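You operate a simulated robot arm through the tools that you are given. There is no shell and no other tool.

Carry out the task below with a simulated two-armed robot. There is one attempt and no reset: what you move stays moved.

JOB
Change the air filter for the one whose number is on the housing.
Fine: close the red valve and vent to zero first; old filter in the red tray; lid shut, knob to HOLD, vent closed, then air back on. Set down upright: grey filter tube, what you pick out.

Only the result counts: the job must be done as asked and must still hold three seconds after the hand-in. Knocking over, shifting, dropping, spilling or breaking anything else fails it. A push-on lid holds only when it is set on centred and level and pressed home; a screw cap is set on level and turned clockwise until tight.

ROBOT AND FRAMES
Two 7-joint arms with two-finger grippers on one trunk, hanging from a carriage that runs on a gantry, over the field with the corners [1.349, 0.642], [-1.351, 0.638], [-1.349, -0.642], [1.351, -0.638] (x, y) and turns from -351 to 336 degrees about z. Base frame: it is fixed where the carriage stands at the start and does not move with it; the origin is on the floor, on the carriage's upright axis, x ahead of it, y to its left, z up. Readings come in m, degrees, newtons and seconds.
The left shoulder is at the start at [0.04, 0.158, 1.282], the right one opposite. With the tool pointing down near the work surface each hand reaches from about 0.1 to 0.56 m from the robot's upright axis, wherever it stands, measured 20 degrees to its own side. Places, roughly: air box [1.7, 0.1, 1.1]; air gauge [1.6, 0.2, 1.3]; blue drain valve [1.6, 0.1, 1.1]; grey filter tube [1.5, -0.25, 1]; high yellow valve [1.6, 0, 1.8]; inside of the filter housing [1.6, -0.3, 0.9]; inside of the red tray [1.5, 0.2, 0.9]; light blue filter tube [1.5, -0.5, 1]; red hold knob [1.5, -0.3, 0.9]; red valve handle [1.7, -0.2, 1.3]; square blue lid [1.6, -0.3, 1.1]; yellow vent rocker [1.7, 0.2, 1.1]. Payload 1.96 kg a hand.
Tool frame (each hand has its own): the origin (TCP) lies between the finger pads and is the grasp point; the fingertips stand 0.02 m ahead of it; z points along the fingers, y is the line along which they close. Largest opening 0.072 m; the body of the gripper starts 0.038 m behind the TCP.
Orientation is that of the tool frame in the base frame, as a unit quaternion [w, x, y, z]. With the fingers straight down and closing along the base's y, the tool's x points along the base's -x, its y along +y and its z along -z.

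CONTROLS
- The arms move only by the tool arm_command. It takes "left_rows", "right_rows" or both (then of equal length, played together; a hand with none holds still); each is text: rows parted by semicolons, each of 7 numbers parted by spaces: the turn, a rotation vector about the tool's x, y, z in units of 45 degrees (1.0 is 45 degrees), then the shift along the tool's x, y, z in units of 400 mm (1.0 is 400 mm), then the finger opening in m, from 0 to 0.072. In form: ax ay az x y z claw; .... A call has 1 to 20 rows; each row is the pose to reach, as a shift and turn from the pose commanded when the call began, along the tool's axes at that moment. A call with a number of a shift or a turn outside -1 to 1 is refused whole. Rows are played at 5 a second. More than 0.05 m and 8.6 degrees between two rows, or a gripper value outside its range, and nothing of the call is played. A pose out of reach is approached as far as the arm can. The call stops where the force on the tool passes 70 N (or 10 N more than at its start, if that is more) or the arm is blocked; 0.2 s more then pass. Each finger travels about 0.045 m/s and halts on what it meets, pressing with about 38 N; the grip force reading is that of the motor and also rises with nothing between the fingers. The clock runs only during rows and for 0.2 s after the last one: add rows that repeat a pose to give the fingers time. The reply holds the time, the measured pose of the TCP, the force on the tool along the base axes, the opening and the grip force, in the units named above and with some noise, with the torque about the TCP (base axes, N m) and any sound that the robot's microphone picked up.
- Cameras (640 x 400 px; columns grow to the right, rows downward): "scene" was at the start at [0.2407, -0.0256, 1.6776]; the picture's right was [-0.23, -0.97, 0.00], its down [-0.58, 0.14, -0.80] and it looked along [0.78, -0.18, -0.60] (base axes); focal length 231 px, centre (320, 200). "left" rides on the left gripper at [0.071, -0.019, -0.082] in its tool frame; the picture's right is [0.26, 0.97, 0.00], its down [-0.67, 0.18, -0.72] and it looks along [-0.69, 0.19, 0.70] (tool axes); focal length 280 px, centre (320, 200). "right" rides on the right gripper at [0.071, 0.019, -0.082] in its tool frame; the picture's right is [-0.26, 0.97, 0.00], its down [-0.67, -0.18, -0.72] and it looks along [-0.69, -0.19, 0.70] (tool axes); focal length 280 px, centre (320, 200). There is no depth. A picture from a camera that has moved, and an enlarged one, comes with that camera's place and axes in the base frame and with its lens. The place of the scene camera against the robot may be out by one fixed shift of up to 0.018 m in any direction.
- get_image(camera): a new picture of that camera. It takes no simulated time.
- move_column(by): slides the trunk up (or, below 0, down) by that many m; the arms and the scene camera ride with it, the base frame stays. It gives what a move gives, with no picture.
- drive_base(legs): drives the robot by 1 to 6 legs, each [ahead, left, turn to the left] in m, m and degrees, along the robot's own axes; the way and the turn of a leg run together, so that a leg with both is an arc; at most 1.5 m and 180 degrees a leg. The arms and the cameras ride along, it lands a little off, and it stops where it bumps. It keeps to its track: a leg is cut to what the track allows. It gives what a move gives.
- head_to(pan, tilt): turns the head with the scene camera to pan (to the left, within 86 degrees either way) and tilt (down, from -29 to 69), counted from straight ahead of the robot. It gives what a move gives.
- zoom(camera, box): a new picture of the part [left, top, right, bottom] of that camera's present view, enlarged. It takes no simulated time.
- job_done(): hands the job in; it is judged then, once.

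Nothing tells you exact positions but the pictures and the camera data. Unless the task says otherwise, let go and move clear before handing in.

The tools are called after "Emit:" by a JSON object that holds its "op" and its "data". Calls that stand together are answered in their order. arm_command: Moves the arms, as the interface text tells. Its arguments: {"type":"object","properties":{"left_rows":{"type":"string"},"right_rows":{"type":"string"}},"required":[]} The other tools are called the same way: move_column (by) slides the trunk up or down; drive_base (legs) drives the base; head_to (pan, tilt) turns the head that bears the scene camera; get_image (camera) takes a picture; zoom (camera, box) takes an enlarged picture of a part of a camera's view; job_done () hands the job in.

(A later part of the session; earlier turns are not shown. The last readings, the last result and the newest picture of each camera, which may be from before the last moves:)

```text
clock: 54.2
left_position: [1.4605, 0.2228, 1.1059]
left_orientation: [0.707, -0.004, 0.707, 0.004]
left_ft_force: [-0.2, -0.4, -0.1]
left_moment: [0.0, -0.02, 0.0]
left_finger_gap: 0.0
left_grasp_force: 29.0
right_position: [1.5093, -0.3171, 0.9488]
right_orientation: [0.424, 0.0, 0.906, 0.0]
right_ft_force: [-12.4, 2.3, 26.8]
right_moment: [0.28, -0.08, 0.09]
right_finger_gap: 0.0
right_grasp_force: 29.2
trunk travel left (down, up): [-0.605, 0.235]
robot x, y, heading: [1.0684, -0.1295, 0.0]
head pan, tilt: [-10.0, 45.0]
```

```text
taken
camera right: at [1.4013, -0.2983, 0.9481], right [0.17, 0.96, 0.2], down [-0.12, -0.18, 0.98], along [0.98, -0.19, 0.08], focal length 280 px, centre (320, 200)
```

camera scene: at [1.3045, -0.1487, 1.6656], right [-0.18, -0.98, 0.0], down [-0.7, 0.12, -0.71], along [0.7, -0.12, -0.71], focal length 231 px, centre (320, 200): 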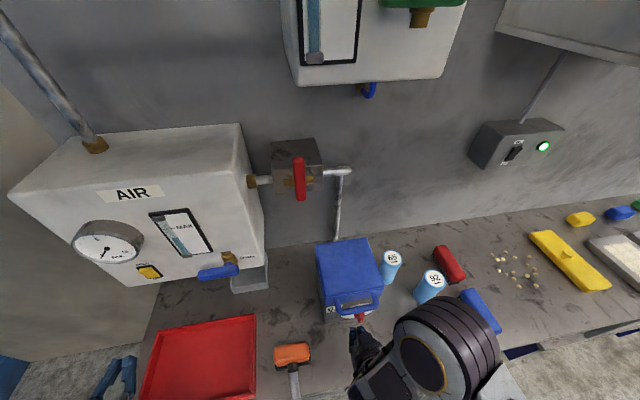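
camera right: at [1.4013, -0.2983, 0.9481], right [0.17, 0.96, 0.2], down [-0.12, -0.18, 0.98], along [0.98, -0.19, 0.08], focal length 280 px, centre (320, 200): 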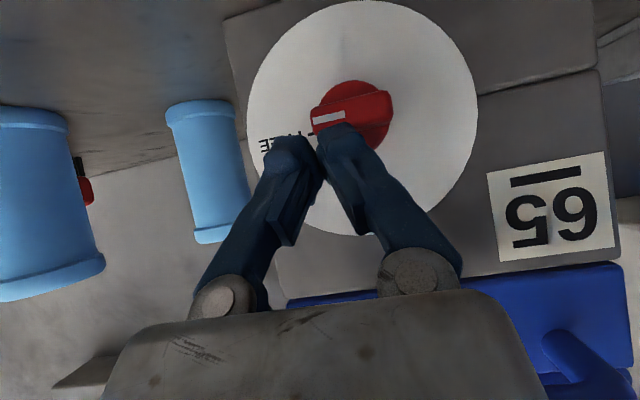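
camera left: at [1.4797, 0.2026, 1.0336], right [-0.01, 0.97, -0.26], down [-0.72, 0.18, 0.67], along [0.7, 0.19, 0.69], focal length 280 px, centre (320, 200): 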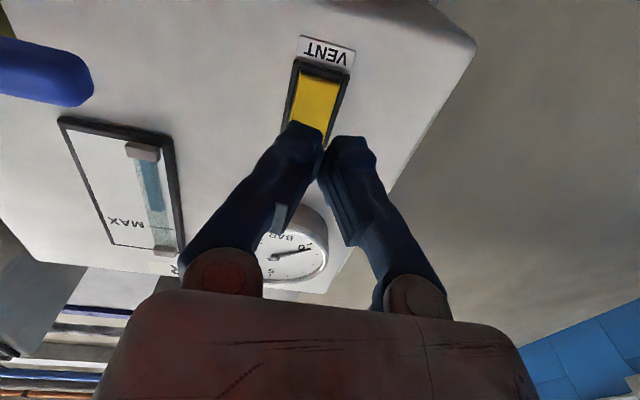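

The fin now lies horizontal toward FREE. I back the hand away up and check.

Emit:
{"op": "arm_command", "data": {"right_rows": "0 0 0 -0.02 0 -0.04 0; 0 0 0 -0.02 0 -0.12 0; 0 0 0 -0.02 0 -0.2 0; 0 0 0 -0.02 0 -0.2 0"}}

Emit:
{"op": "zoom", "data": {"camera": "right", "box": [240, 20, 420, 160]}}

Emit:
{"op": "get_image", "data": {"camera": "scene"}}

```text
clock: 55.2
left_position: [1.462, 0.2235, 1.1047]
left_orientation: [0.708, -0.003, 0.706, 0.004]
left_ft_force: [0.1, 0.1, 0.1]
left_moment: [-0.05, 0.0, 0.03]
left_finger_gap: 0.0
left_grasp_force: 29.3
right_position: [1.4526, -0.3186, 1.0073]
right_orientation: [0.423, 0.0, 0.906, -0.001]
right_ft_force: [-0.1, 0.1, -0.1]
right_moment: [-0.03, 0.01, 0.02]
right_finger_gap: 0.0
right_grasp_force: 29.3
trunk travel left (down, up): [-0.605, 0.235]
robot x, y, heading: [1.0691, -0.1282, -0.3]
head pan, tilt: [-10.0, 45.0]
```

```text
2.86 times, centred on (330, 90) of right
camera zoom: at [1.3448, -0.2983, 1.0064], right [0.17, 0.96, 0.2], down [-0.12, -0.18, 0.98], along [0.98, -0.19, 0.08], focal length 801 px, centre (291, 514)
```

zoom: 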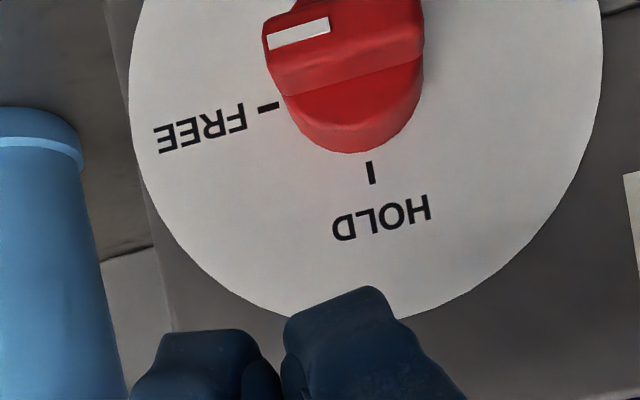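

```text
taken
camera scene: at [1.3045, -0.1487, 1.6656], right [-0.18, -0.98, 0.0], down [-0.7, 0.12, -0.71], along [0.7, -0.12, -0.71], focal length 231 px, centre (320, 200)
```

scene: 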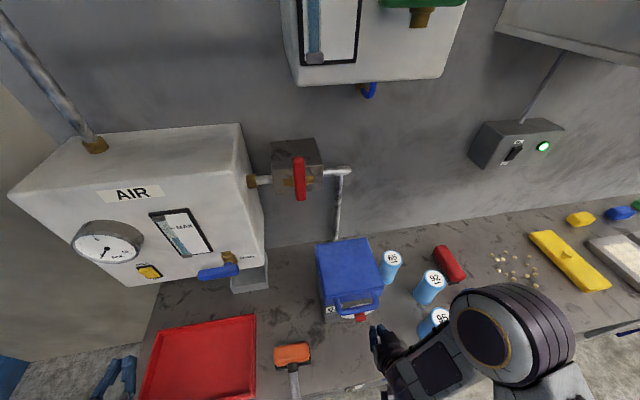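

The knob is at FREE. Now the lid: I look at its handle and rear edge from the wrist camera and the scene.

Emit:
{"op": "get_image", "data": {"camera": "right"}}

Emit:
{"op": "zoom", "data": {"camera": "scene", "box": [300, 220, 400, 330]}}

```text
taken
camera right: at [1.3448, -0.2983, 1.0064], right [0.17, 0.96, 0.2], down [-0.12, -0.18, 0.98], along [0.98, -0.19, 0.08], focal length 280 px, centre (320, 200)
```

right: 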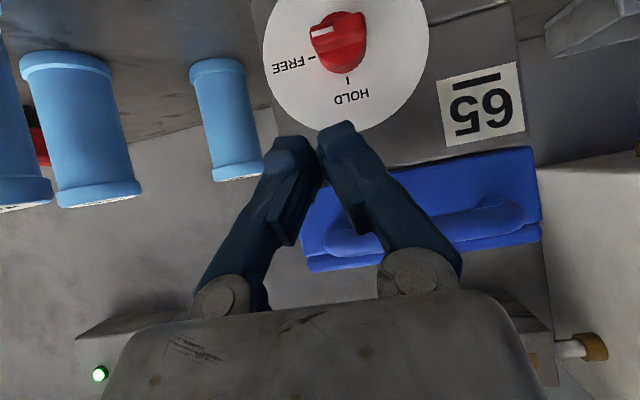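

```text
3.64 times, centred on (350, 275) of scene
camera zoom: at [1.3045, -0.1487, 1.6656], right [-0.18, -0.98, 0.0], down [-0.7, 0.12, -0.71], along [0.7, -0.12, -0.71], focal length 840 px, centre (211, -73)
```

zoom: 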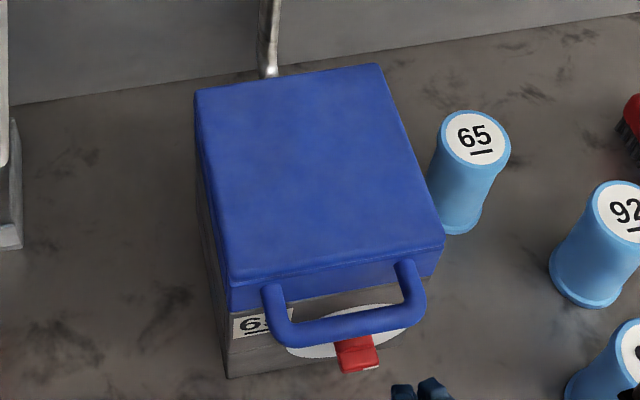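

The handle bar runs from y≈-0.228 to -0.329 at x≈1.50, z≈1.044. I roll the right hand so its fingers close across the bar, and open them.

Emit:
{"op": "arm_command", "data": {"right_rows": "0 0 -0.15 -0.02 0.02 -0.06 0.01; 0 0 -0.3 -0.04 0.04 -0.12 0.02; 0 0 -0.45 -0.06 0.06 -0.16 0.03; 0 0 -0.6 -0.08 0.08 -0.1955 0.04; 0 0 -0.75 -0.106 0.1015 -0.1955 0.045; 0 0 -0.9 -0.106 0.1015 -0.1955 0.045; 0 0 -1 -0.106 0.1015 -0.1955 0.045"}}

Emit:
{"op": "arm_command", "data": {"right_rows": "0 0 -0.15 0 0 0 0.045; 0 0 -0.3 0 0 0 0.045; 0 0 -0.45 0 0 0 0.045; 0 0 -0.6 0 0 0 0.045; 0 0 -0.75 0 0 0 0.045; 0 0 -0.9 0 0 0 0.045; 0 0 -1 0 0 0 0.045; 0 0 -1 0 0 0 0.045"}}

Emit:
{"op": "get_image", "data": {"camera": "right"}}

Emit:
{"op": "get_image", "data": {"camera": "scene"}}

```text
clock: 56.8
left_position: [1.4618, 0.2233, 1.1047]
left_orientation: [0.707, -0.004, 0.707, 0.004]
left_ft_force: [0.9, 1.3, -0.2]
left_moment: [0.0, -0.03, -0.04]
left_finger_gap: 0.0003
left_grasp_force: 29.2
right_position: [1.4252, -0.2748, 1.0868]
right_orientation: [0.39, -0.347, 0.837, -0.163]
right_ft_force: [-0.6, -0.5, 0.0]
right_moment: [0.01, 0.02, -0.03]
right_finger_gap: 0.0449
right_grasp_force: 0.1
right hand out of reach, approached as far as the arm can: row 3, 4, 5, 6, 7
trunk travel left (down, up): [-0.605, 0.235]
robot x, y, heading: [1.0675, -0.1291, 0.0]
head pan, tilt: [-10.0, 45.0]
```

```text
clock: 58.6
left_position: [1.4617, 0.2235, 1.1045]
left_orientation: [0.708, -0.004, 0.706, 0.005]
left_ft_force: [-0.5, 0.6, 0.8]
left_moment: [0.03, -0.03, 0.04]
left_finger_gap: 0.0001
left_grasp_force: 29.7
right_position: [1.4249, -0.274, 1.0864]
right_orientation: [0.299, -0.64, 0.641, -0.3]
right_ft_force: [-0.1, 0.5, -0.3]
right_moment: [-0.02, -0.03, 0.01]
right_finger_gap: 0.0451
right_grasp_force: 0.0
trunk travel left (down, up): [-0.605, 0.235]
robot x, y, heading: [1.0663, -0.1279, -0.1]
head pan, tilt: [-10.0, 45.0]
```

```text
taken
camera right: at [1.3505, -0.346, 1.1253], right [-0.62, 0.26, -0.74], down [-0.43, 0.68, 0.6], along [0.66, 0.69, -0.31], focal length 280 px, centre (320, 200)
```

right: 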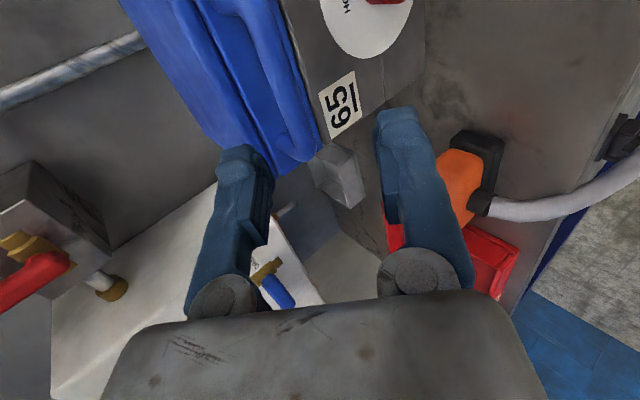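

```text
taken
camera scene: at [1.3045, -0.1487, 1.6656], right [-0.18, -0.98, 0.0], down [-0.7, 0.12, -0.71], along [0.7, -0.12, -0.71], focal length 231 px, centre (320, 200)
```

scene: 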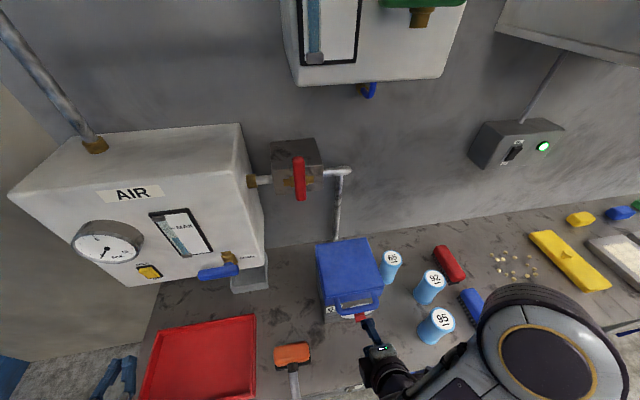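

The hand is rolled as wanted. I zoom on the handle from this angle to refine its place.

Emit:
{"op": "zoom", "data": {"camera": "right", "box": [150, 0, 400, 170]}}

```text
2.35 times, centred on (275, 85) of right
camera zoom: at [1.3505, -0.346, 1.1253], right [-0.62, 0.26, -0.74], down [-0.43, 0.68, 0.6], along [0.66, 0.69, -0.31], focal length 660 px, centre (426, 471)
```

zoom: 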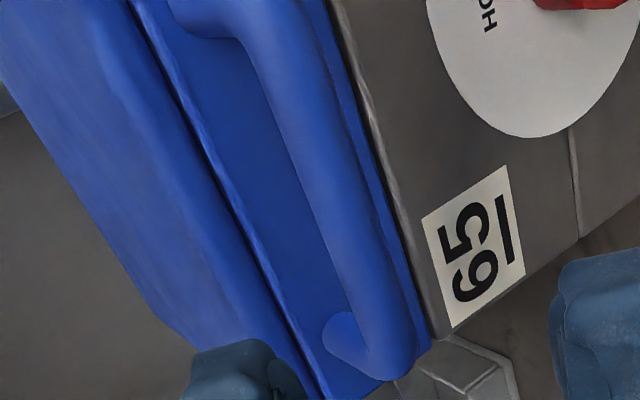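

I line up with the bar (≈[1.502, -0.278, 1.048]), narrow the opening to 3 cm and move most of the way in.

Emit:
{"op": "arm_command", "data": {"right_rows": "0 0 0 0.01 -0.05 0 0.04; 0 0 0 0.01 -0.05 0.04 0.03; 0 0 0 0.01 -0.05 0.08 0.03; 0 0 0 0.01 -0.05 0.11 0.03; 0 0 0 0.01 -0.05 0.11 0.03"}}

Emit:
{"op": "get_image", "data": {"camera": "right"}}

Emit:
{"op": "zoom", "data": {"camera": "scene", "box": [300, 240, 420, 340]}}

```text
clock: 59.8
left_position: [1.4618, 0.2233, 1.1039]
left_orientation: [0.708, -0.003, 0.706, 0.004]
left_ft_force: [-0.1, -0.3, -0.1]
left_moment: [0.02, -0.02, 0.01]
left_finger_gap: 0.0
left_grasp_force: 29.6
right_position: [1.472, -0.2804, 1.0739]
right_orientation: [0.299, -0.64, 0.641, -0.3]
right_ft_force: [0.3, 0.0, -0.4]
right_moment: [0.03, -0.01, -0.02]
right_finger_gap: 0.03
right_grasp_force: 0.1
trunk travel left (down, up): [-0.605, 0.235]
robot x, y, heading: [1.067, -0.1284, -0.1]
head pan, tilt: [-10.0, 45.0]
```

```text
taken
camera right: at [1.3974, -0.351, 1.1124], right [-0.62, 0.26, -0.74], down [-0.43, 0.68, 0.6], along [0.66, 0.69, -0.3], focal length 280 px, centre (320, 200)
```

right: 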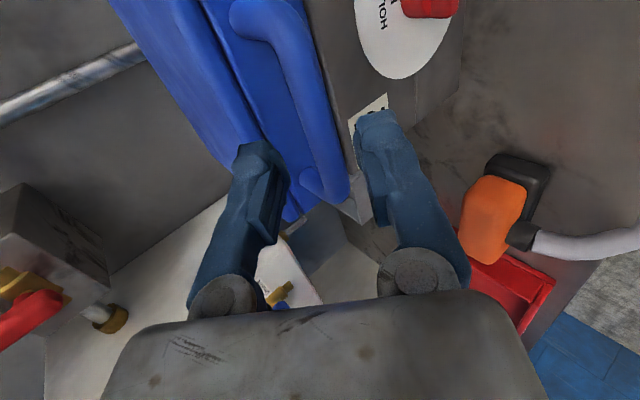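

```text
4.00 times, centred on (360, 290) of scene
camera zoom: at [1.3045, -0.1487, 1.6656], right [-0.18, -0.98, 0.0], down [-0.7, 0.12, -0.71], along [0.7, -0.12, -0.71], focal length 924 px, centre (160, -160)
```

zoom: 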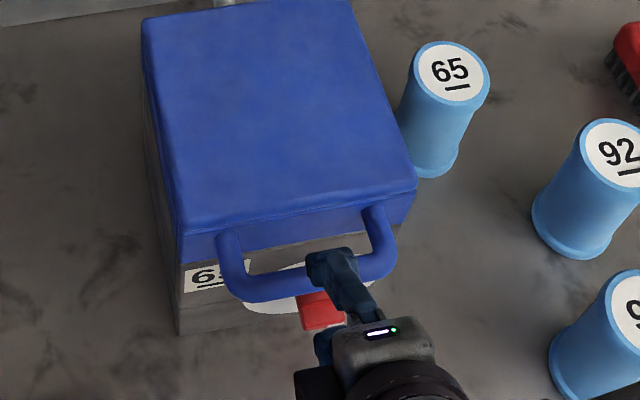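

The bar lies between the fingers. I move in the last 3 cm and close on it.

Emit:
{"op": "arm_command", "data": {"right_rows": "0 0 0 0 0.002 0.03 0.03; 0 0 0 0 0.002 0.06 0.03; 0 0 0 0 0.002 0.08 0.03; 0 0 0 0 0.002 0.08 0.02; 0 0 0 0 0.002 0.08 0.01; 0 0 0 0 0.002 0.08 0.01; 0 0 0 0 0.002 0.08 0.01"}}

Emit:
{"op": "get_image", "data": {"camera": "right"}}

Emit:
{"op": "zoom", "data": {"camera": "scene", "box": [300, 240, 420, 340]}}

```text
clock: 61.4
left_position: [1.4638, 0.2239, 1.1056]
left_orientation: [0.708, -0.004, 0.706, 0.005]
left_ft_force: [-0.9, 0.5, -0.1]
left_moment: [0.0, 0.01, 0.02]
left_finger_gap: 0.0002
left_grasp_force: 29.4
right_position: [1.4991, -0.2787, 1.0531]
right_orientation: [0.3, -0.64, 0.641, -0.301]
right_ft_force: [8.6, 0.0, 8.8]
right_moment: [-0.37, -0.16, 0.23]
right_finger_gap: 0.0145
right_grasp_force: 39.6
trunk travel left (down, up): [-0.605, 0.235]
robot x, y, heading: [1.0675, -0.1277, -0.2]
head pan, tilt: [-10.0, 45.0]
```

```text
taken
camera right: at [1.4237, -0.35, 1.0916], right [-0.62, 0.26, -0.74], down [-0.43, 0.68, 0.6], along [0.66, 0.69, -0.3], focal length 280 px, centre (320, 200)
```

right: 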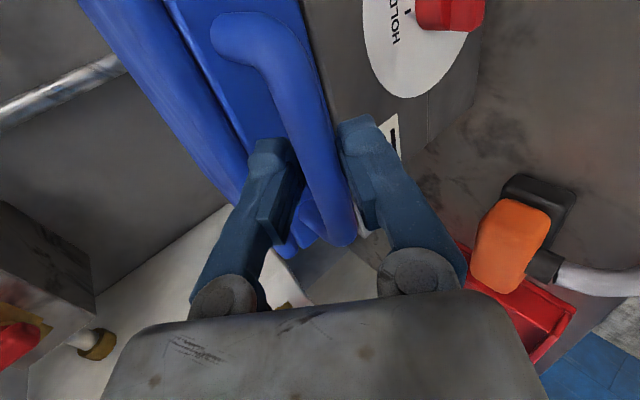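

```text
4.00 times, centred on (360, 290) of scene
camera zoom: at [1.3055, -0.1487, 1.6661], right [-0.18, -0.98, 0.0], down [-0.69, 0.12, -0.71], along [0.7, -0.12, -0.71], focal length 924 px, centre (160, -160)
```

zoom: 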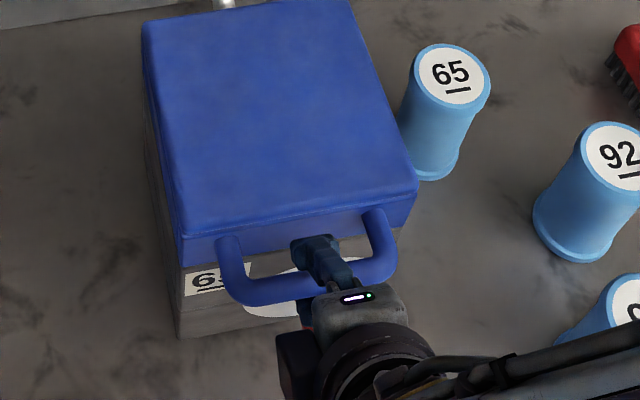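

I have the bar (gap 14.5 mm). I lift 2 cm as a test to see whether the lid hinges at the rear or comes off.

Emit:
{"op": "arm_command", "data": {"right_rows": "0 0 0 0 -0.01 -0.008 0.005; 0 0 0 0 -0.02 -0.016 0.005; 0 0 0 0 -0.03 -0.024 0.005; 0 0 0 0 -0.038 -0.032 0.005; 0 0 0 0 -0.038 -0.032 0.005"}}

Emit:
{"op": "zoom", "data": {"camera": "scene", "box": [290, 220, 410, 340]}}

Emit:
{"op": "get_image", "data": {"camera": "right"}}

```text
clock: 62.6
left_position: [1.4601, 0.2233, 1.1034]
left_orientation: [0.707, -0.003, 0.707, 0.004]
left_ft_force: [-0.6, 0.3, -0.5]
left_moment: [-0.02, 0.0, -0.01]
left_finger_gap: 0.0
left_grasp_force: 29.5
right_position: [1.492, -0.2811, 1.0707]
right_orientation: [0.296, -0.642, 0.643, -0.296]
right_ft_force: [-10.3, 0.4, 0.2]
right_moment: [0.03, 0.1, 0.05]
right_finger_gap: 0.0079
right_grasp_force: 8.2
trunk travel left (down, up): [-0.605, 0.235]
robot x, y, heading: [1.0666, -0.1277, -0.1]
head pan, tilt: [-10.0, 45.0]
```

```text
3.33 times, centred on (350, 280) of scene
camera zoom: at [1.3031, -0.1489, 1.6655], right [-0.18, -0.98, 0.0], down [-0.7, 0.12, -0.71], along [0.7, -0.12, -0.71], focal length 770 px, centre (220, -67)
```

zoom: 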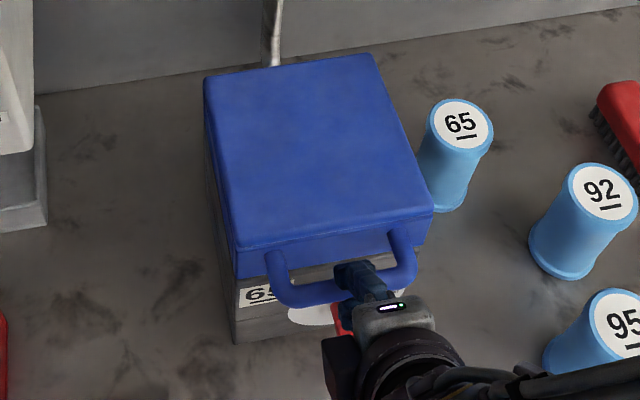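

```text
taken
camera right: at [1.4174, -0.3511, 1.1102], right [-0.62, 0.26, -0.74], down [-0.43, 0.68, 0.6], along [0.65, 0.69, -0.31], focal length 280 px, centre (320, 200)
```

right: 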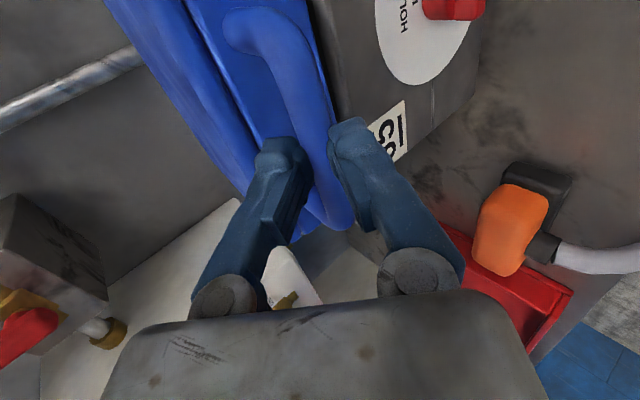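

The fingers slid up the bar and the lid did not rise, as the pull was slanted. I let go, back off, and come in again almost level so the lower finger lifts squarely under the bar.

Emit:
{"op": "arm_command", "data": {"right_rows": "0 0 0 0 0.02 0 0.03; 0 0 0 0 0.02 0 0.036; 0 0 0 0 0.02 -0.06 0.036; 0 0 0 0 0.02 -0.125 0.036; 0.16 0 0 0 0.04 -0.14 0.036; 0.32 0 0 0 0.06 -0.13 0.036; 0.48 0 0 0 0.08 -0.11 0.036; 0.64 0 0 0 0.105 -0.085 0.036; 0.78 0 0 -0.005 0.129 -0.062 0.036; 0.78 0 0 -0.005 0.129 -0.062 0.036"}}

Emit:
{"op": "get_image", "data": {"camera": "right"}}

Emit:
{"op": "get_image", "data": {"camera": "scene"}}

```text
clock: 64.4
left_position: [1.459, 0.2226, 1.1053]
left_orientation: [0.707, -0.003, 0.707, 0.003]
left_ft_force: [-0.2, -0.8, -0.3]
left_moment: [-0.02, 0.01, -0.02]
left_finger_gap: 0.0
left_grasp_force: 29.3
right_position: [1.5247, -0.2793, 1.0811]
right_orientation: [-0.444, 0.554, -0.545, 0.447]
right_ft_force: [-30.6, -0.4, 27.3]
right_moment: [-0.07, 0.99, 0.21]
right_finger_gap: 0.026
right_grasp_force: 0.2
right hand out of reach, approached as far as the arm can: row 6, 7, 8, 9
trunk travel left (down, up): [-0.605, 0.235]
robot x, y, heading: [1.0687, -0.128, -0.3]
head pan, tilt: [-10.0, 45.0]
stopped in row 9 (right hand): the force on the tool passed its limit at 210 N (the readings are from after the stop); the commanded pose is now the measured one
```

```text
taken
camera right: at [1.442, -0.3501, 1.0818], right [-0.2, 0.25, -0.95], down [-0.67, 0.67, 0.32], along [0.72, 0.7, 0.03], focal length 280 px, centre (320, 200)
```

right: 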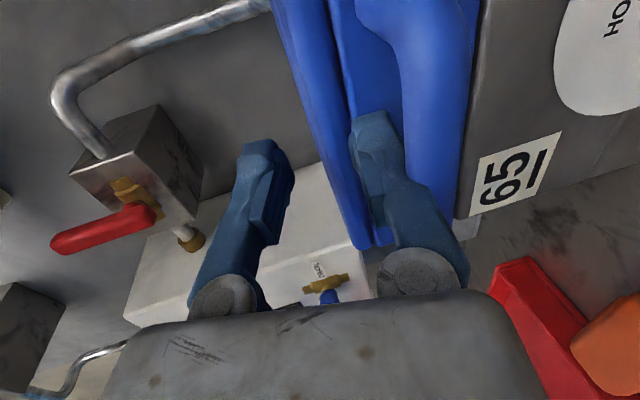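

```text
taken
camera scene: at [1.3017, -0.1496, 1.6655], right [-0.18, -0.98, 0.0], down [-0.7, 0.13, -0.7], along [0.69, -0.13, -0.71], focal length 231 px, centre (320, 200)
```

scene: 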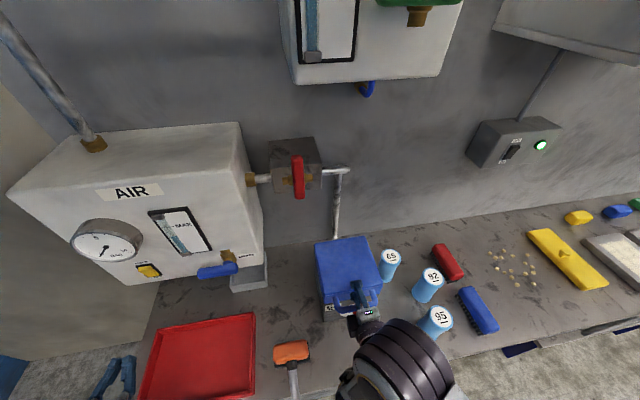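

The arm could not fold that close to the trunk, and the hand pushed forward against the lid instead. I lift it clear above the bar and drive the robot back to gain room.

Emit:
{"op": "arm_command", "data": {"right_rows": "0 0 0 0 -0.02 -0.01 0.03; 0 0 0 0 -0.04 -0.015 0.03; 0 0 0 0 -0.06 -0.02 0.03; 0 0 0 0 -0.09 -0.025 0.03; 0 0 0 0 -0.09 -0.025 0.03"}}

Emit:
{"op": "get_image", "data": {"camera": "right"}}

```text
clock: 65.6
left_position: [1.462, 0.2238, 1.1058]
left_orientation: [0.709, -0.002, 0.705, 0.004]
left_ft_force: [1.0, -0.5, -0.8]
left_moment: [-0.01, 0.02, -0.01]
left_finger_gap: 0.0002
left_grasp_force: 29.2
right_position: [1.5296, -0.2772, 1.1197]
right_orientation: [-0.446, 0.553, -0.544, 0.447]
right_ft_force: [-0.3, 0.7, 0.2]
right_moment: [0.01, -0.01, 0.02]
right_finger_gap: 0.03
right_grasp_force: 0.0
trunk travel left (down, up): [-0.605, 0.235]
robot x, y, heading: [1.0681, -0.1295, -0.1]
head pan, tilt: [-10.0, 45.0]
```

```text
taken
camera right: at [1.4456, -0.3481, 1.1186], right [-0.2, 0.25, -0.95], down [-0.67, 0.67, 0.32], along [0.72, 0.7, 0.03], focal length 280 px, centre (320, 200)
```

right: 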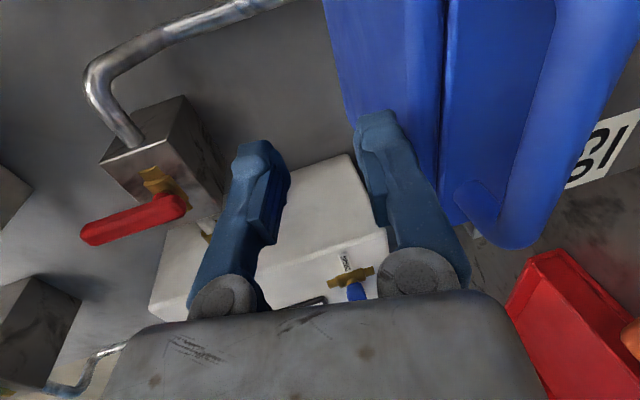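

The hand is free above the lid edge. I drive back 0.13 m.

Emit:
{"op": "drive_base", "data": {"legs": [[-0.13, 0.0, 0.0]]}}

Emit:
{"op": "get_image", "data": {"camera": "right"}}

Emit:
{"op": "head_to", "data": {"pan": -15, "tilt": 40}}

Emit:
{"op": "get_image", "data": {"camera": "scene"}}

```text
clock: 66.9
left_position: [1.3336, 0.2235, 1.1046]
left_orientation: [0.708, -0.004, 0.706, 0.005]
left_ft_force: [-0.2, 0.0, -0.6]
left_moment: [-0.01, 0.0, -0.03]
left_finger_gap: 0.0
left_grasp_force: 30.0
right_position: [1.3994, -0.2761, 1.1187]
right_orientation: [-0.445, 0.552, -0.544, 0.448]
right_ft_force: [-0.3, -1.1, -0.5]
right_moment: [-0.03, -0.01, 0.01]
right_finger_gap: 0.0298
right_grasp_force: 0.0
trunk travel left (down, up): [-0.605, 0.235]
robot x, y, heading: [0.939, -0.1267, -0.4]
head pan, tilt: [-10.0, 45.0]
```

```text
taken
camera right: at [1.3159, -0.348, 1.1183], right [-0.2, 0.25, -0.95], down [-0.67, 0.67, 0.32], along [0.72, 0.69, 0.03], focal length 280 px, centre (320, 200)
```

right: 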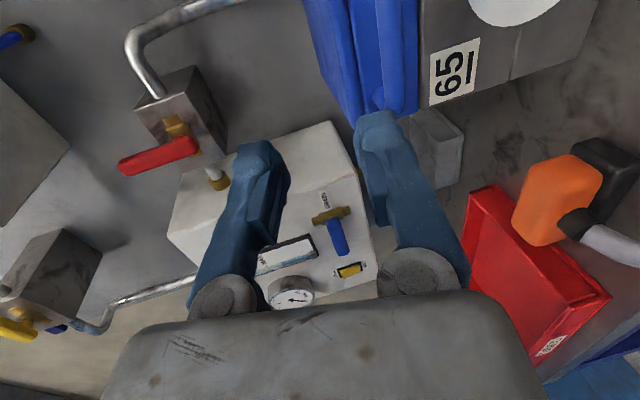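

```text
clock: 67.6
left_position: [1.3348, 0.2228, 1.1058]
left_orientation: [0.708, -0.002, 0.706, 0.003]
left_ft_force: [0.2, -0.7, 0.5]
left_moment: [0.0, 0.01, -0.02]
left_finger_gap: 0.0
left_grasp_force: 29.5
right_position: [1.4006, -0.2767, 1.1184]
right_orientation: [-0.443, 0.552, -0.545, 0.449]
right_ft_force: [-0.1, -0.4, -0.3]
right_moment: [0.01, -0.03, 0.04]
right_finger_gap: 0.0301
right_grasp_force: 0.0
trunk travel left (down, up): [-0.605, 0.235]
robot x, y, heading: [0.9361, -0.1284, -0.4]
head pan, tilt: [-15.0, 40.0]
```

```text
taken
camera scene: at [1.1772, -0.1565, 1.6728], right [-0.26, -0.96, 0.0], down [-0.62, 0.17, -0.77], along [0.74, -0.2, -0.64], focal length 231 px, centre (320, 200)
```

scene: 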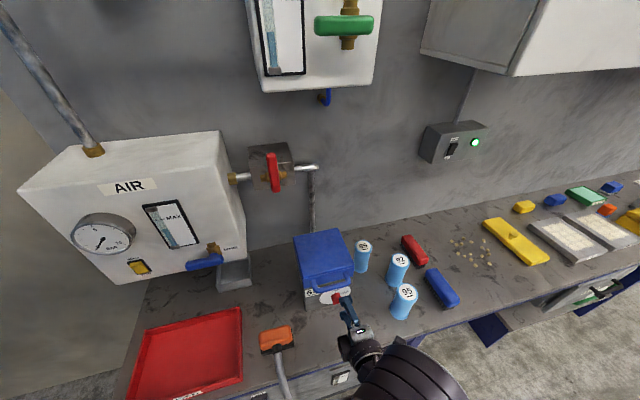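

I have room now. I lower the hand to the bar's height, nearly level, 6 cm in front of it.

Emit:
{"op": "arm_command", "data": {"right_rows": "0.04 0 0 0 0.04 0.03 0.036; 0.08 0 0 0 0.08 0.06 0.036; 0.12 0 0 0 0.12 0.1 0.036; 0.155 0 0 0 0.154 0.135 0.036; 0.155 0 0 0 0.154 0.135 0.036"}}

Emit:
{"op": "get_image", "data": {"camera": "right"}}

Emit:
{"op": "zoom", "data": {"camera": "scene", "box": [270, 220, 390, 320]}}

```text
clock: 68.8
left_position: [1.3336, 0.2242, 1.1035]
left_orientation: [0.709, -0.002, 0.705, 0.004]
left_ft_force: [1.4, 0.6, 0.0]
left_moment: [0.02, 0.04, 0.01]
left_finger_gap: 0.0
left_grasp_force: 29.6
right_position: [1.4394, -0.2771, 1.0483]
right_orientation: [-0.477, 0.524, -0.517, 0.48]
right_ft_force: [0.5, 0.0, -0.1]
right_moment: [0.02, 0.01, 0.02]
right_finger_gap: 0.0361
right_grasp_force: 0.2
trunk travel left (down, up): [-0.605, 0.235]
robot x, y, heading: [0.9383, -0.127, -0.4]
head pan, tilt: [-15.0, 40.0]
```

```text
taken
camera right: at [1.3567, -0.3492, 1.0362], right [-0.08, 0.25, -0.96], down [-0.7, 0.67, 0.23], along [0.71, 0.7, 0.12], focal length 280 px, centre (320, 200)
```

right: 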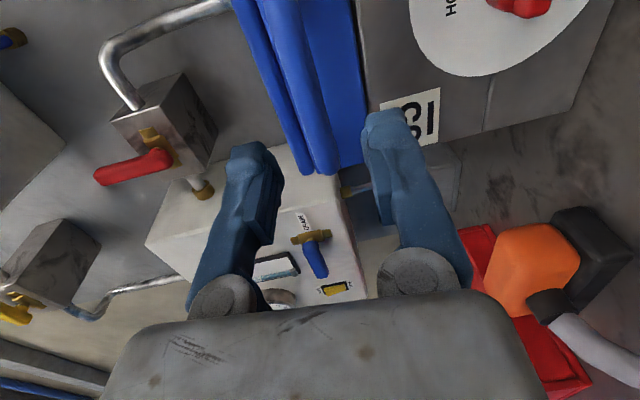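

```text
4.00 times, centred on (330, 270) of scene
camera zoom: at [1.1773, -0.1566, 1.6729], right [-0.26, -0.96, 0.0], down [-0.62, 0.17, -0.77], along [0.74, -0.2, -0.64], focal length 924 px, centre (280, -80)
```

zoom: 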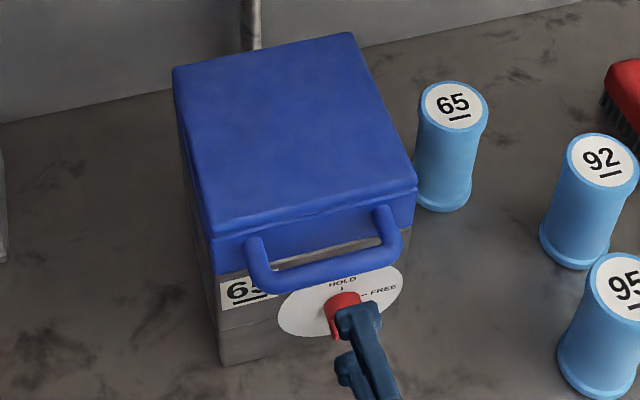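

The bar is centred between the fingers. I move in and close on it.

Emit:
{"op": "arm_command", "data": {"right_rows": "0 0 0 0 -0.0145 0.05 0.036; 0 0 0 0 -0.0145 0.1 0.036; 0 0 0 0 -0.0145 0.13 0.036; 0 0 0 0 -0.0145 0.148 0.036; 0 0 0 0 -0.0145 0.148 0.025; 0 0 0 0 -0.0145 0.148 0.015; 0 0 0 0 -0.0145 0.148 0.008; 0 0 0 0 -0.0145 0.148 0.008"}}

Emit:
{"op": "get_image", "data": {"camera": "right"}}

Emit:
{"op": "zoom", "data": {"camera": "scene", "box": [270, 220, 390, 320]}}

```text
clock: 70.6
left_position: [1.3352, 0.2237, 1.1051]
left_orientation: [0.709, -0.002, 0.705, 0.004]
left_ft_force: [-0.4, -0.5, 0.8]
left_moment: [-0.01, -0.02, 0.01]
left_finger_gap: 0.0
left_grasp_force: 29.8
right_position: [1.4996, -0.2766, 1.0482]
right_orientation: [-0.478, 0.523, -0.517, 0.48]
right_ft_force: [2.0, -0.7, -2.1]
right_moment: [0.38, 0.01, 0.01]
right_finger_gap: 0.0132
right_grasp_force: 39.0
trunk travel left (down, up): [-0.605, 0.235]
robot x, y, heading: [0.9379, -0.1258, -0.2]
head pan, tilt: [-15.0, 40.0]
```

```text
taken
camera right: at [1.4167, -0.3485, 1.0369], right [-0.08, 0.25, -0.96], down [-0.7, 0.67, 0.24], along [0.71, 0.7, 0.12], focal length 280 px, centre (320, 200)
```

right: 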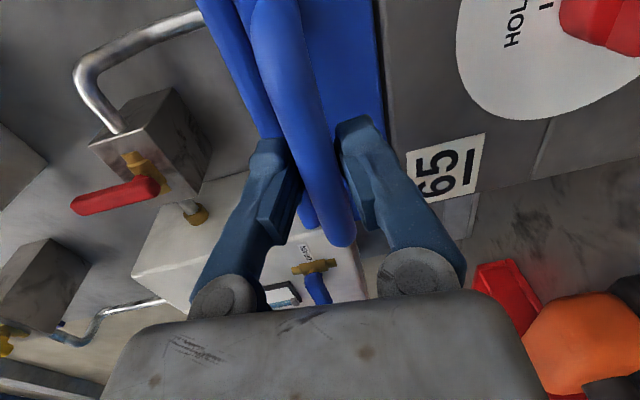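

```text
4.00 times, centred on (330, 270) of scene
camera zoom: at [1.1774, -0.1566, 1.6729], right [-0.26, -0.96, 0.0], down [-0.62, 0.17, -0.77], along [0.74, -0.2, -0.64], focal length 924 px, centre (280, -80)
```

zoom: 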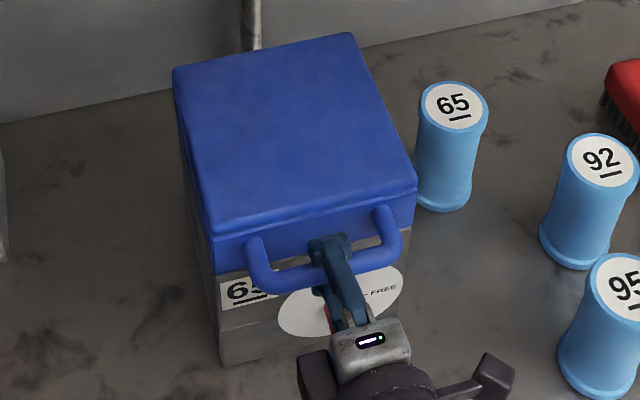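

Well gripped and level. I lift straight up 2.5 cm in small steps.

Emit:
{"op": "arm_command", "data": {"right_rows": "0 0 0 0 -0.012 -0.001 0.004; 0 0 0 0 -0.025 -0.002 0.004; 0 0 0 0 -0.037 -0.003 0.004; 0 0 0 0 -0.05 -0.004 0.004; 0 0 0 0 -0.062 -0.005 0.004; 0 0 0 0 -0.062 -0.005 0.004"}}

Emit:
{"op": "zoom", "data": {"camera": "scene", "box": [270, 220, 390, 320]}}

Emit:
{"op": "get_image", "data": {"camera": "right"}}

```text
clock: 72.0
left_position: [1.3413, 0.2227, 1.107]
left_orientation: [0.711, -0.002, 0.703, 0.004]
left_ft_force: [0.0, -0.3, -0.8]
left_moment: [0.0, -0.01, -0.02]
left_finger_gap: 0.0
left_grasp_force: 29.1
right_position: [1.506, -0.2774, 1.0765]
right_orientation: [-0.478, 0.522, -0.515, 0.483]
right_ft_force: [54.9, -4.2, -20.8]
right_moment: [0.35, 0.05, -0.13]
right_finger_gap: 0.0136
right_grasp_force: 39.7
trunk travel left (down, up): [-0.605, 0.235]
robot x, y, heading: [0.94, -0.1285, -0.3]
head pan, tilt: [-15.0, 40.0]
```

```text
4.00 times, centred on (330, 270) of scene
camera zoom: at [1.181, -0.1567, 1.6742], right [-0.26, -0.96, 0.0], down [-0.62, 0.17, -0.77], along [0.74, -0.2, -0.64], focal length 924 px, centre (280, -80)
```

zoom: 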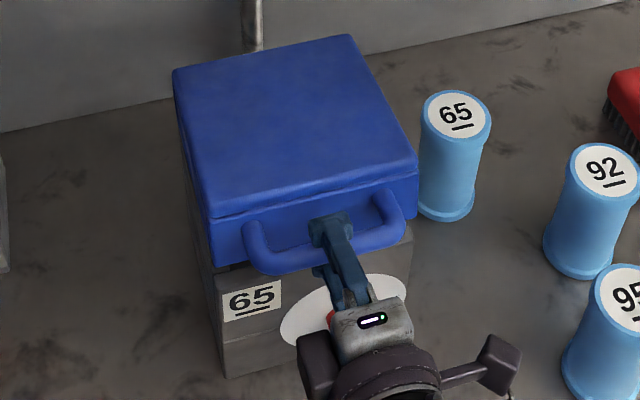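

```text
taken
camera right: at [1.4242, -0.3484, 1.0652], right [-0.07, 0.25, -0.96], down [-0.7, 0.67, 0.23], along [0.71, 0.69, 0.13], focal length 280 px, centre (320, 200)
```

right: 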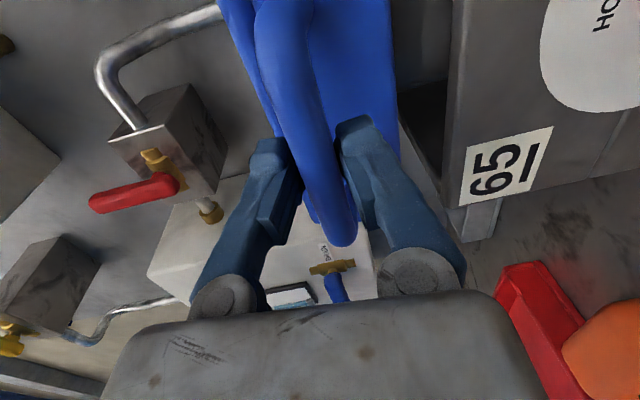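

The lid is hinged at the rear and opens. I continue along its arc (hinge ≈ [1.70, 1.015]) in steps and watch the forces.

Emit:
{"op": "arm_command", "data": {"right_rows": "0 0 0 0 -0.022 0.015 0.004; 0 0 0 0 -0.0302 0.022 0.004; 0 0 0 0 -0.051 0.029 0.004; 0 0 0 0 -0.0725 0.0355 0.004; 0 0 0 0 -0.093 0.044 0.004; 0 0 0 0 -0.1133 0.0527 0.004; 0 0 0 0 -0.1133 0.0527 0.004"}}

Emit:
{"op": "get_image", "data": {"camera": "scene"}}

```text
clock: 73.6
left_position: [1.3373, 0.2232, 1.1061]
left_orientation: [0.71, -0.002, 0.704, 0.004]
left_ft_force: [-0.2, -0.1, 0.0]
left_moment: [0.02, -0.01, 0.03]
left_finger_gap: 0.0
left_grasp_force: 29.7
right_position: [1.5275, -0.2767, 1.1185]
right_orientation: [-0.477, 0.524, -0.517, 0.481]
right_ft_force: [29.1, -5.8, -21.3]
right_moment: [0.36, 0.31, -0.33]
right_finger_gap: 0.0128
right_grasp_force: 39.4
trunk travel left (down, up): [-0.605, 0.235]
robot x, y, heading: [0.9361, -0.1249, -0.2]
head pan, tilt: [-15.0, 40.0]
```

```text
taken
camera scene: at [1.1788, -0.1568, 1.6733], right [-0.26, -0.96, 0.0], down [-0.62, 0.17, -0.77], along [0.74, -0.2, -0.64], focal length 231 px, centre (320, 200)
```

scene: 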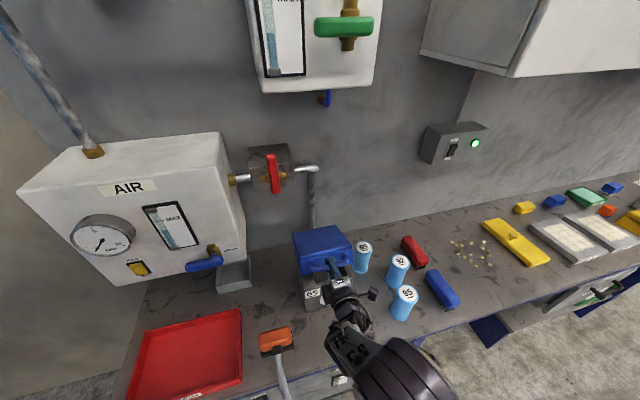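

It follows well. I continue to about 45° lid opening while pitching the hand up a little.

Emit:
{"op": "arm_command", "data": {"right_rows": "0.03 0 0 0 -0.02 0.015 0.004; 0.06 0 0 0 -0.0392 0.027 0.004; 0.09 0 0 0 -0.058 0.039 0.004; 0.12 0 0 0 -0.0762 0.0521 0.004; 0.16 0 0 0 -0.094 0.066 0.004; 0.2 0 0 0 -0.1112 0.0793 0.004; 0.24 0 0 0 -0.128 0.094 0.004; 0.28 0 0 0 -0.1437 0.1091 0.004; 0.31 0 0 0 -0.159 0.126 0.004; 0.34 0 0 0 -0.1734 0.1418 0.004; 0.34 0 0 0 -0.1734 0.1418 0.004"}}

Emit:
{"op": "get_image", "data": {"camera": "scene"}}

Emit:
{"op": "get_image", "data": {"camera": "right"}}

```text
clock: 76.0
left_position: [1.3341, 0.2218, 1.1044]
left_orientation: [0.708, -0.003, 0.706, 0.004]
left_ft_force: [-0.1, 0.2, -0.1]
left_moment: [0.06, -0.03, -0.01]
left_finger_gap: 0.0
left_grasp_force: 29.7
right_position: [1.5863, -0.2768, 1.1821]
right_orientation: [-0.543, 0.455, -0.447, 0.546]
right_ft_force: [14.3, -10.8, -25.7]
right_moment: [0.06, 0.17, -0.07]
right_finger_gap: 0.0233
right_grasp_force: 14.7
trunk travel left (down, up): [-0.605, 0.235]
robot x, y, heading: [0.9385, -0.1282, -0.1]
head pan, tilt: [-15.0, 40.0]
```

```text
taken
camera scene: at [1.1771, -0.1571, 1.6729], right [-0.26, -0.96, 0.0], down [-0.62, 0.17, -0.77], along [0.74, -0.2, -0.64], focal length 231 px, centre (320, 200)
```

scene: 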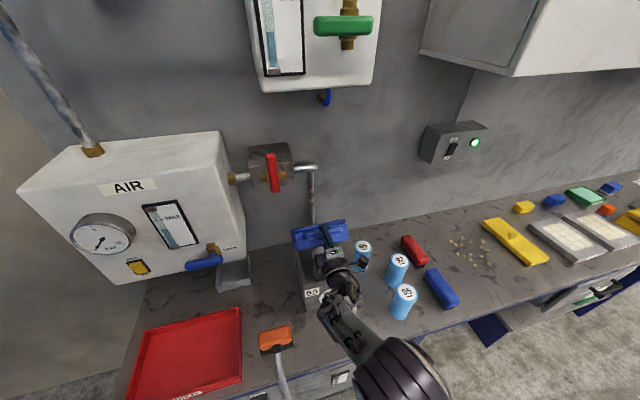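

```text
taken
camera right: at [1.5102, -0.3477, 1.1503], right [0.18, 0.25, -0.95], down [-0.74, 0.67, 0.04], along [0.65, 0.7, 0.3], focal length 280 px, centre (320, 200)
```

right: 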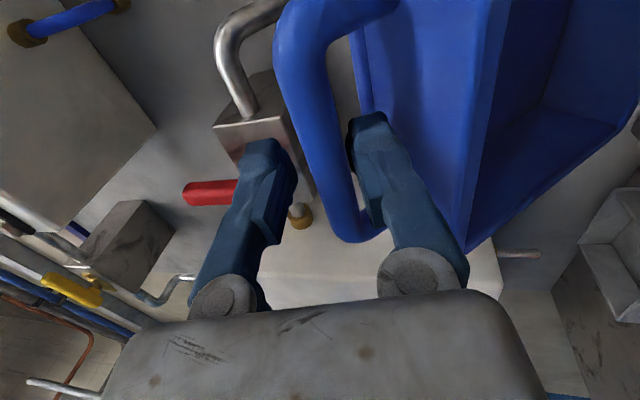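

The lid is about 45° open. I continue along the arc.

Emit:
{"op": "arm_command", "data": {"right_rows": "0.02 0 0 0 -0.008 0.018 0.01; 0.04 0 0 0 -0.0148 0.0345 0.01; 0.06 0 0 0 -0.021 0.056 0.01; 0.08 0 0 0 -0.0278 0.0765 0.01; 0.1 0 0 0 -0.0325 0.098 0.01; 0.12 0 0 0 -0.0368 0.12 0.01; 0.14 0 0 0 -0.039 0.142 0.01; 0.16 0 0 0 -0.042 0.1635 0.01; 0.18 0 0 0 -0.043 0.186 0.01; 0.2 0 0 0 -0.0433 0.2078 0.01; 0.2 0 0 0 -0.0433 0.2078 0.01"}}

Emit:
{"op": "get_image", "data": {"camera": "scene"}}

Emit:
{"op": "get_image", "data": {"camera": "right"}}

```text
clock: 78.4
left_position: [1.3322, 0.2259, 1.106]
left_orientation: [0.708, -0.001, 0.706, 0.005]
left_ft_force: [-0.4, -0.4, 0.0]
left_moment: [0.0, 0.03, 0.02]
left_finger_gap: 0.0001
left_grasp_force: 29.7
right_position: [1.6552, -0.2726, 1.211]
right_orientation: [-0.577, 0.414, -0.405, 0.577]
right_ft_force: [6.8, 10.1, -29.1]
right_moment: [0.24, 0.13, 0.14]
right_finger_gap: 0.026
right_grasp_force: 11.5
right hand out of reach, approached as far as the arm can: row 9, 10, 11
trunk travel left (down, up): [-0.605, 0.235]
robot x, y, heading: [0.9383, -0.1246, -0.3]
head pan, tilt: [-15.0, 40.0]
```

```text
taken
camera scene: at [1.1764, -0.1553, 1.6722], right [-0.26, -0.96, 0.0], down [-0.62, 0.17, -0.76], along [0.74, -0.2, -0.64], focal length 231 px, centre (320, 200)
```

scene: 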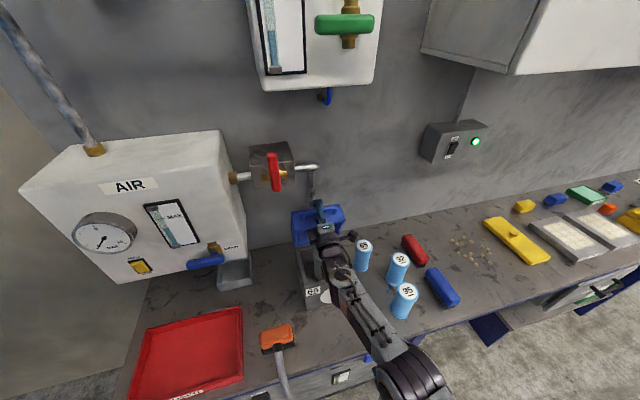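

```text
taken
camera right: at [1.5852, -0.3431, 1.1679], right [0.32, 0.26, -0.91], down [-0.74, 0.67, -0.07], along [0.59, 0.7, 0.4], focal length 280 px, centre (320, 200)
```

right: 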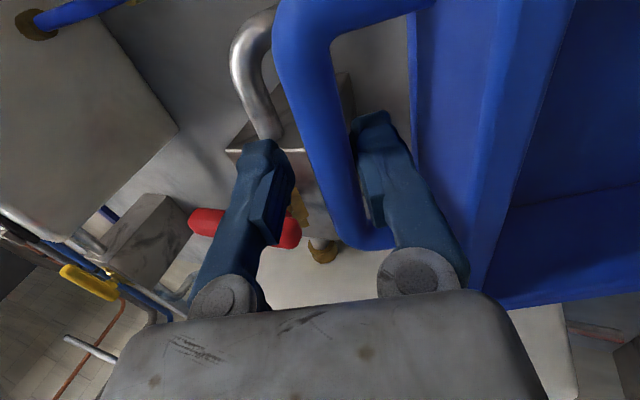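

The arm is at its reach limit with the lid about 68° open. The rest of the arc is nearly straight ahead, so I let the base carry the hand forward 5 cm.

Emit:
{"op": "drive_base", "data": {"legs": [[0.05, 0.0, 0.0]]}}

Emit:
{"op": "get_image", "data": {"camera": "scene"}}

Emit:
{"op": "get_image", "data": {"camera": "right"}}

```text
clock: 79.3
left_position: [1.3827, 0.2217, 1.1056]
left_orientation: [0.709, -0.002, 0.705, 0.004]
left_ft_force: [0.7, -0.7, -1.1]
left_moment: [-0.03, 0.02, -0.02]
left_finger_gap: 0.0
left_grasp_force: 30.0
right_position: [1.7073, -0.2756, 1.2171]
right_orientation: [-0.578, 0.409, -0.402, 0.581]
right_ft_force: [0.9, -0.9, 4.2]
right_moment: [0.03, 0.18, 0.06]
right_finger_gap: 0.0099
right_grasp_force: 0.0
trunk travel left (down, up): [-0.605, 0.235]
robot x, y, heading: [0.991, -0.125, -0.2]
head pan, tilt: [-15.0, 40.0]
```

```text
taken
camera scene: at [1.2268, -0.1571, 1.6733], right [-0.26, -0.96, 0.0], down [-0.62, 0.17, -0.77], along [0.74, -0.2, -0.64], focal length 231 px, centre (320, 200)
```

scene: 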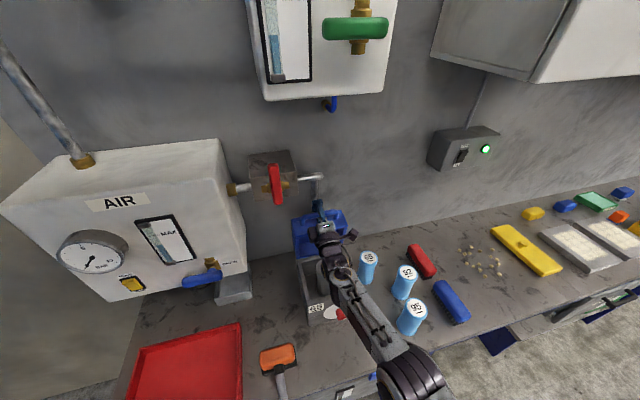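

```text
taken
camera right: at [1.6369, -0.3472, 1.1744], right [0.33, 0.25, -0.91], down [-0.74, 0.67, -0.08], along [0.59, 0.7, 0.41], focal length 280 px, centre (320, 200)
```

right: 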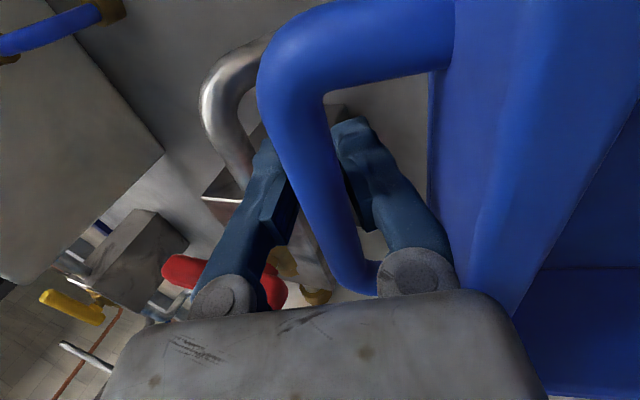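

The lid is near upright and the load has vanished. I nudge 2.5 cm more to bring it past upright, then check.

Emit:
{"op": "drive_base", "data": {"legs": [[0.025, 0.0, 0.0]]}}

Emit:
{"op": "get_image", "data": {"camera": "right"}}

Emit:
{"op": "zoom", "data": {"camera": "scene", "box": [260, 160, 400, 340]}}

```text
clock: 80.3
left_position: [1.4065, 0.222, 1.1035]
left_orientation: [0.707, -0.003, 0.707, 0.003]
left_ft_force: [0.0, 0.7, -0.2]
left_moment: [0.01, 0.0, -0.01]
left_finger_gap: 0.0001
left_grasp_force: 29.6
right_position: [1.7303, -0.2756, 1.2208]
right_orientation: [-0.58, 0.409, -0.4, 0.58]
right_ft_force: [-10.2, -1.5, 8.8]
right_moment: [0.17, 2.43, 0.0]
right_finger_gap: 0.0257
right_grasp_force: 11.7
trunk travel left (down, up): [-0.605, 0.235]
robot x, y, heading: [1.0116, -0.1314, -0.3]
head pan, tilt: [-15.0, 40.0]
stopped in leg 1: the robot was blocked; the commanded pose is now the measured one
```

```text
taken
camera right: at [1.6609, -0.3471, 1.1766], right [0.33, 0.25, -0.91], down [-0.74, 0.67, -0.08], along [0.59, 0.7, 0.41], focal length 280 px, centre (320, 200)
```

right: 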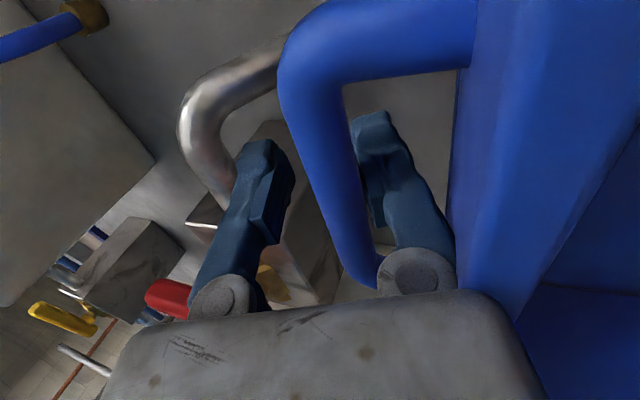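

```text
2.22 times, centred on (330, 250) of scene
camera zoom: at [1.2508, -0.1573, 1.6725], right [-0.26, -0.96, 0.0], down [-0.62, 0.17, -0.77], along [0.74, -0.2, -0.64], focal length 513 px, centre (298, 89)
```

zoom: 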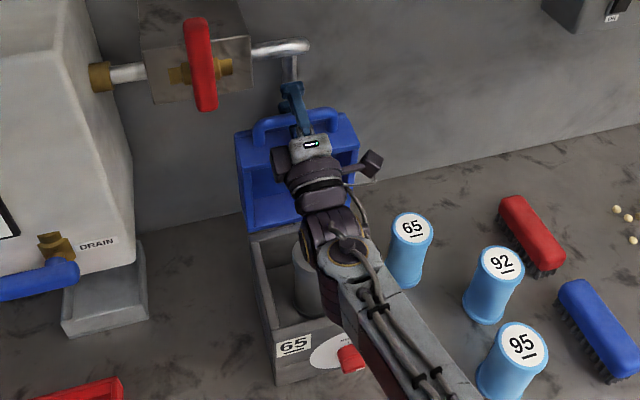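

The lid stands past upright and the grey filter is visible inside. I open the fingers a little and draw the hand out along its own axis.

Emit:
{"op": "arm_command", "data": {"right_rows": "0 0 0 0 0 0 0.03; 0 0 0 0 0 0 0.032; 0 0 0 0 -0.006 -0.03 0.032; 0 0 0 0 -0.012 -0.06 0.032; 0 0 0 0 -0.018 -0.09 0.032; 0 0 0 0 -0.018 -0.12 0.032; 0 0 0 0 -0.018 -0.15 0.032"}}

Emit:
{"op": "get_image", "data": {"camera": "right"}}

Emit:
{"op": "zoom", "data": {"camera": "scene", "box": [260, 160, 400, 340]}}

```text
clock: 81.9
left_position: [1.4088, 0.223, 1.105]
left_orientation: [0.708, -0.003, 0.706, 0.004]
left_ft_force: [-0.6, 0.1, -0.1]
left_moment: [0.02, 0.02, -0.02]
left_finger_gap: 0.0
left_grasp_force: 30.1
right_position: [1.6719, -0.2759, 1.2086]
right_orientation: [-0.58, 0.408, -0.4, 0.581]
right_ft_force: [-1.4, 0.7, 6.5]
right_moment: [0.12, 0.18, 0.06]
right_finger_gap: 0.0302
right_grasp_force: 0.0
right hand out of reach, approached as far as the arm can: row 3
trunk travel left (down, up): [-0.605, 0.235]
robot x, y, heading: [1.0115, -0.1269, -0.4]
head pan, tilt: [-15.0, 40.0]
```

```text
taken
camera right: at [1.6027, -0.3472, 1.1635], right [0.33, 0.25, -0.91], down [-0.74, 0.67, -0.08], along [0.59, 0.7, 0.41], focal length 280 px, centre (320, 200)
```

right: 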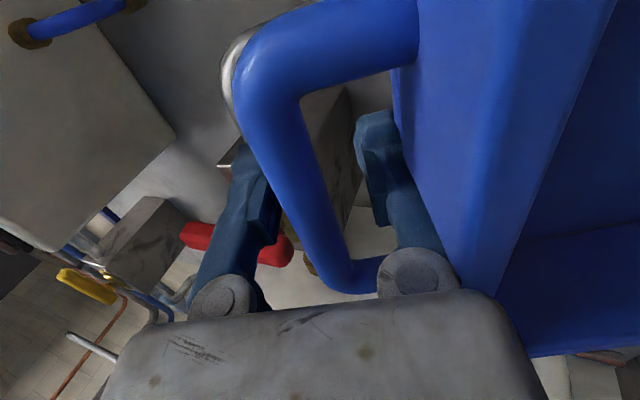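

```text
2.22 times, centred on (330, 250) of scene
camera zoom: at [1.2517, -0.1571, 1.673], right [-0.26, -0.96, 0.0], down [-0.62, 0.17, -0.77], along [0.74, -0.2, -0.64], focal length 513 px, centre (298, 89)
```

zoom: 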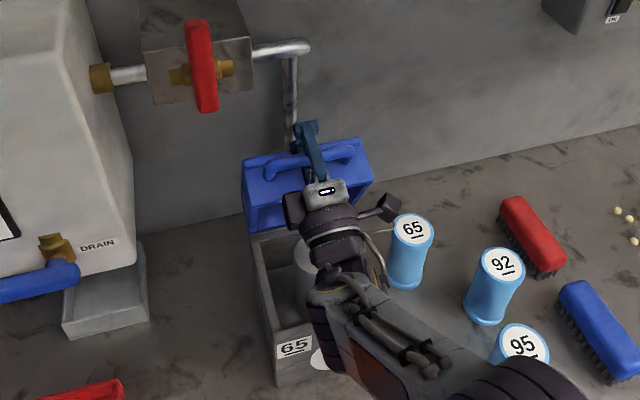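

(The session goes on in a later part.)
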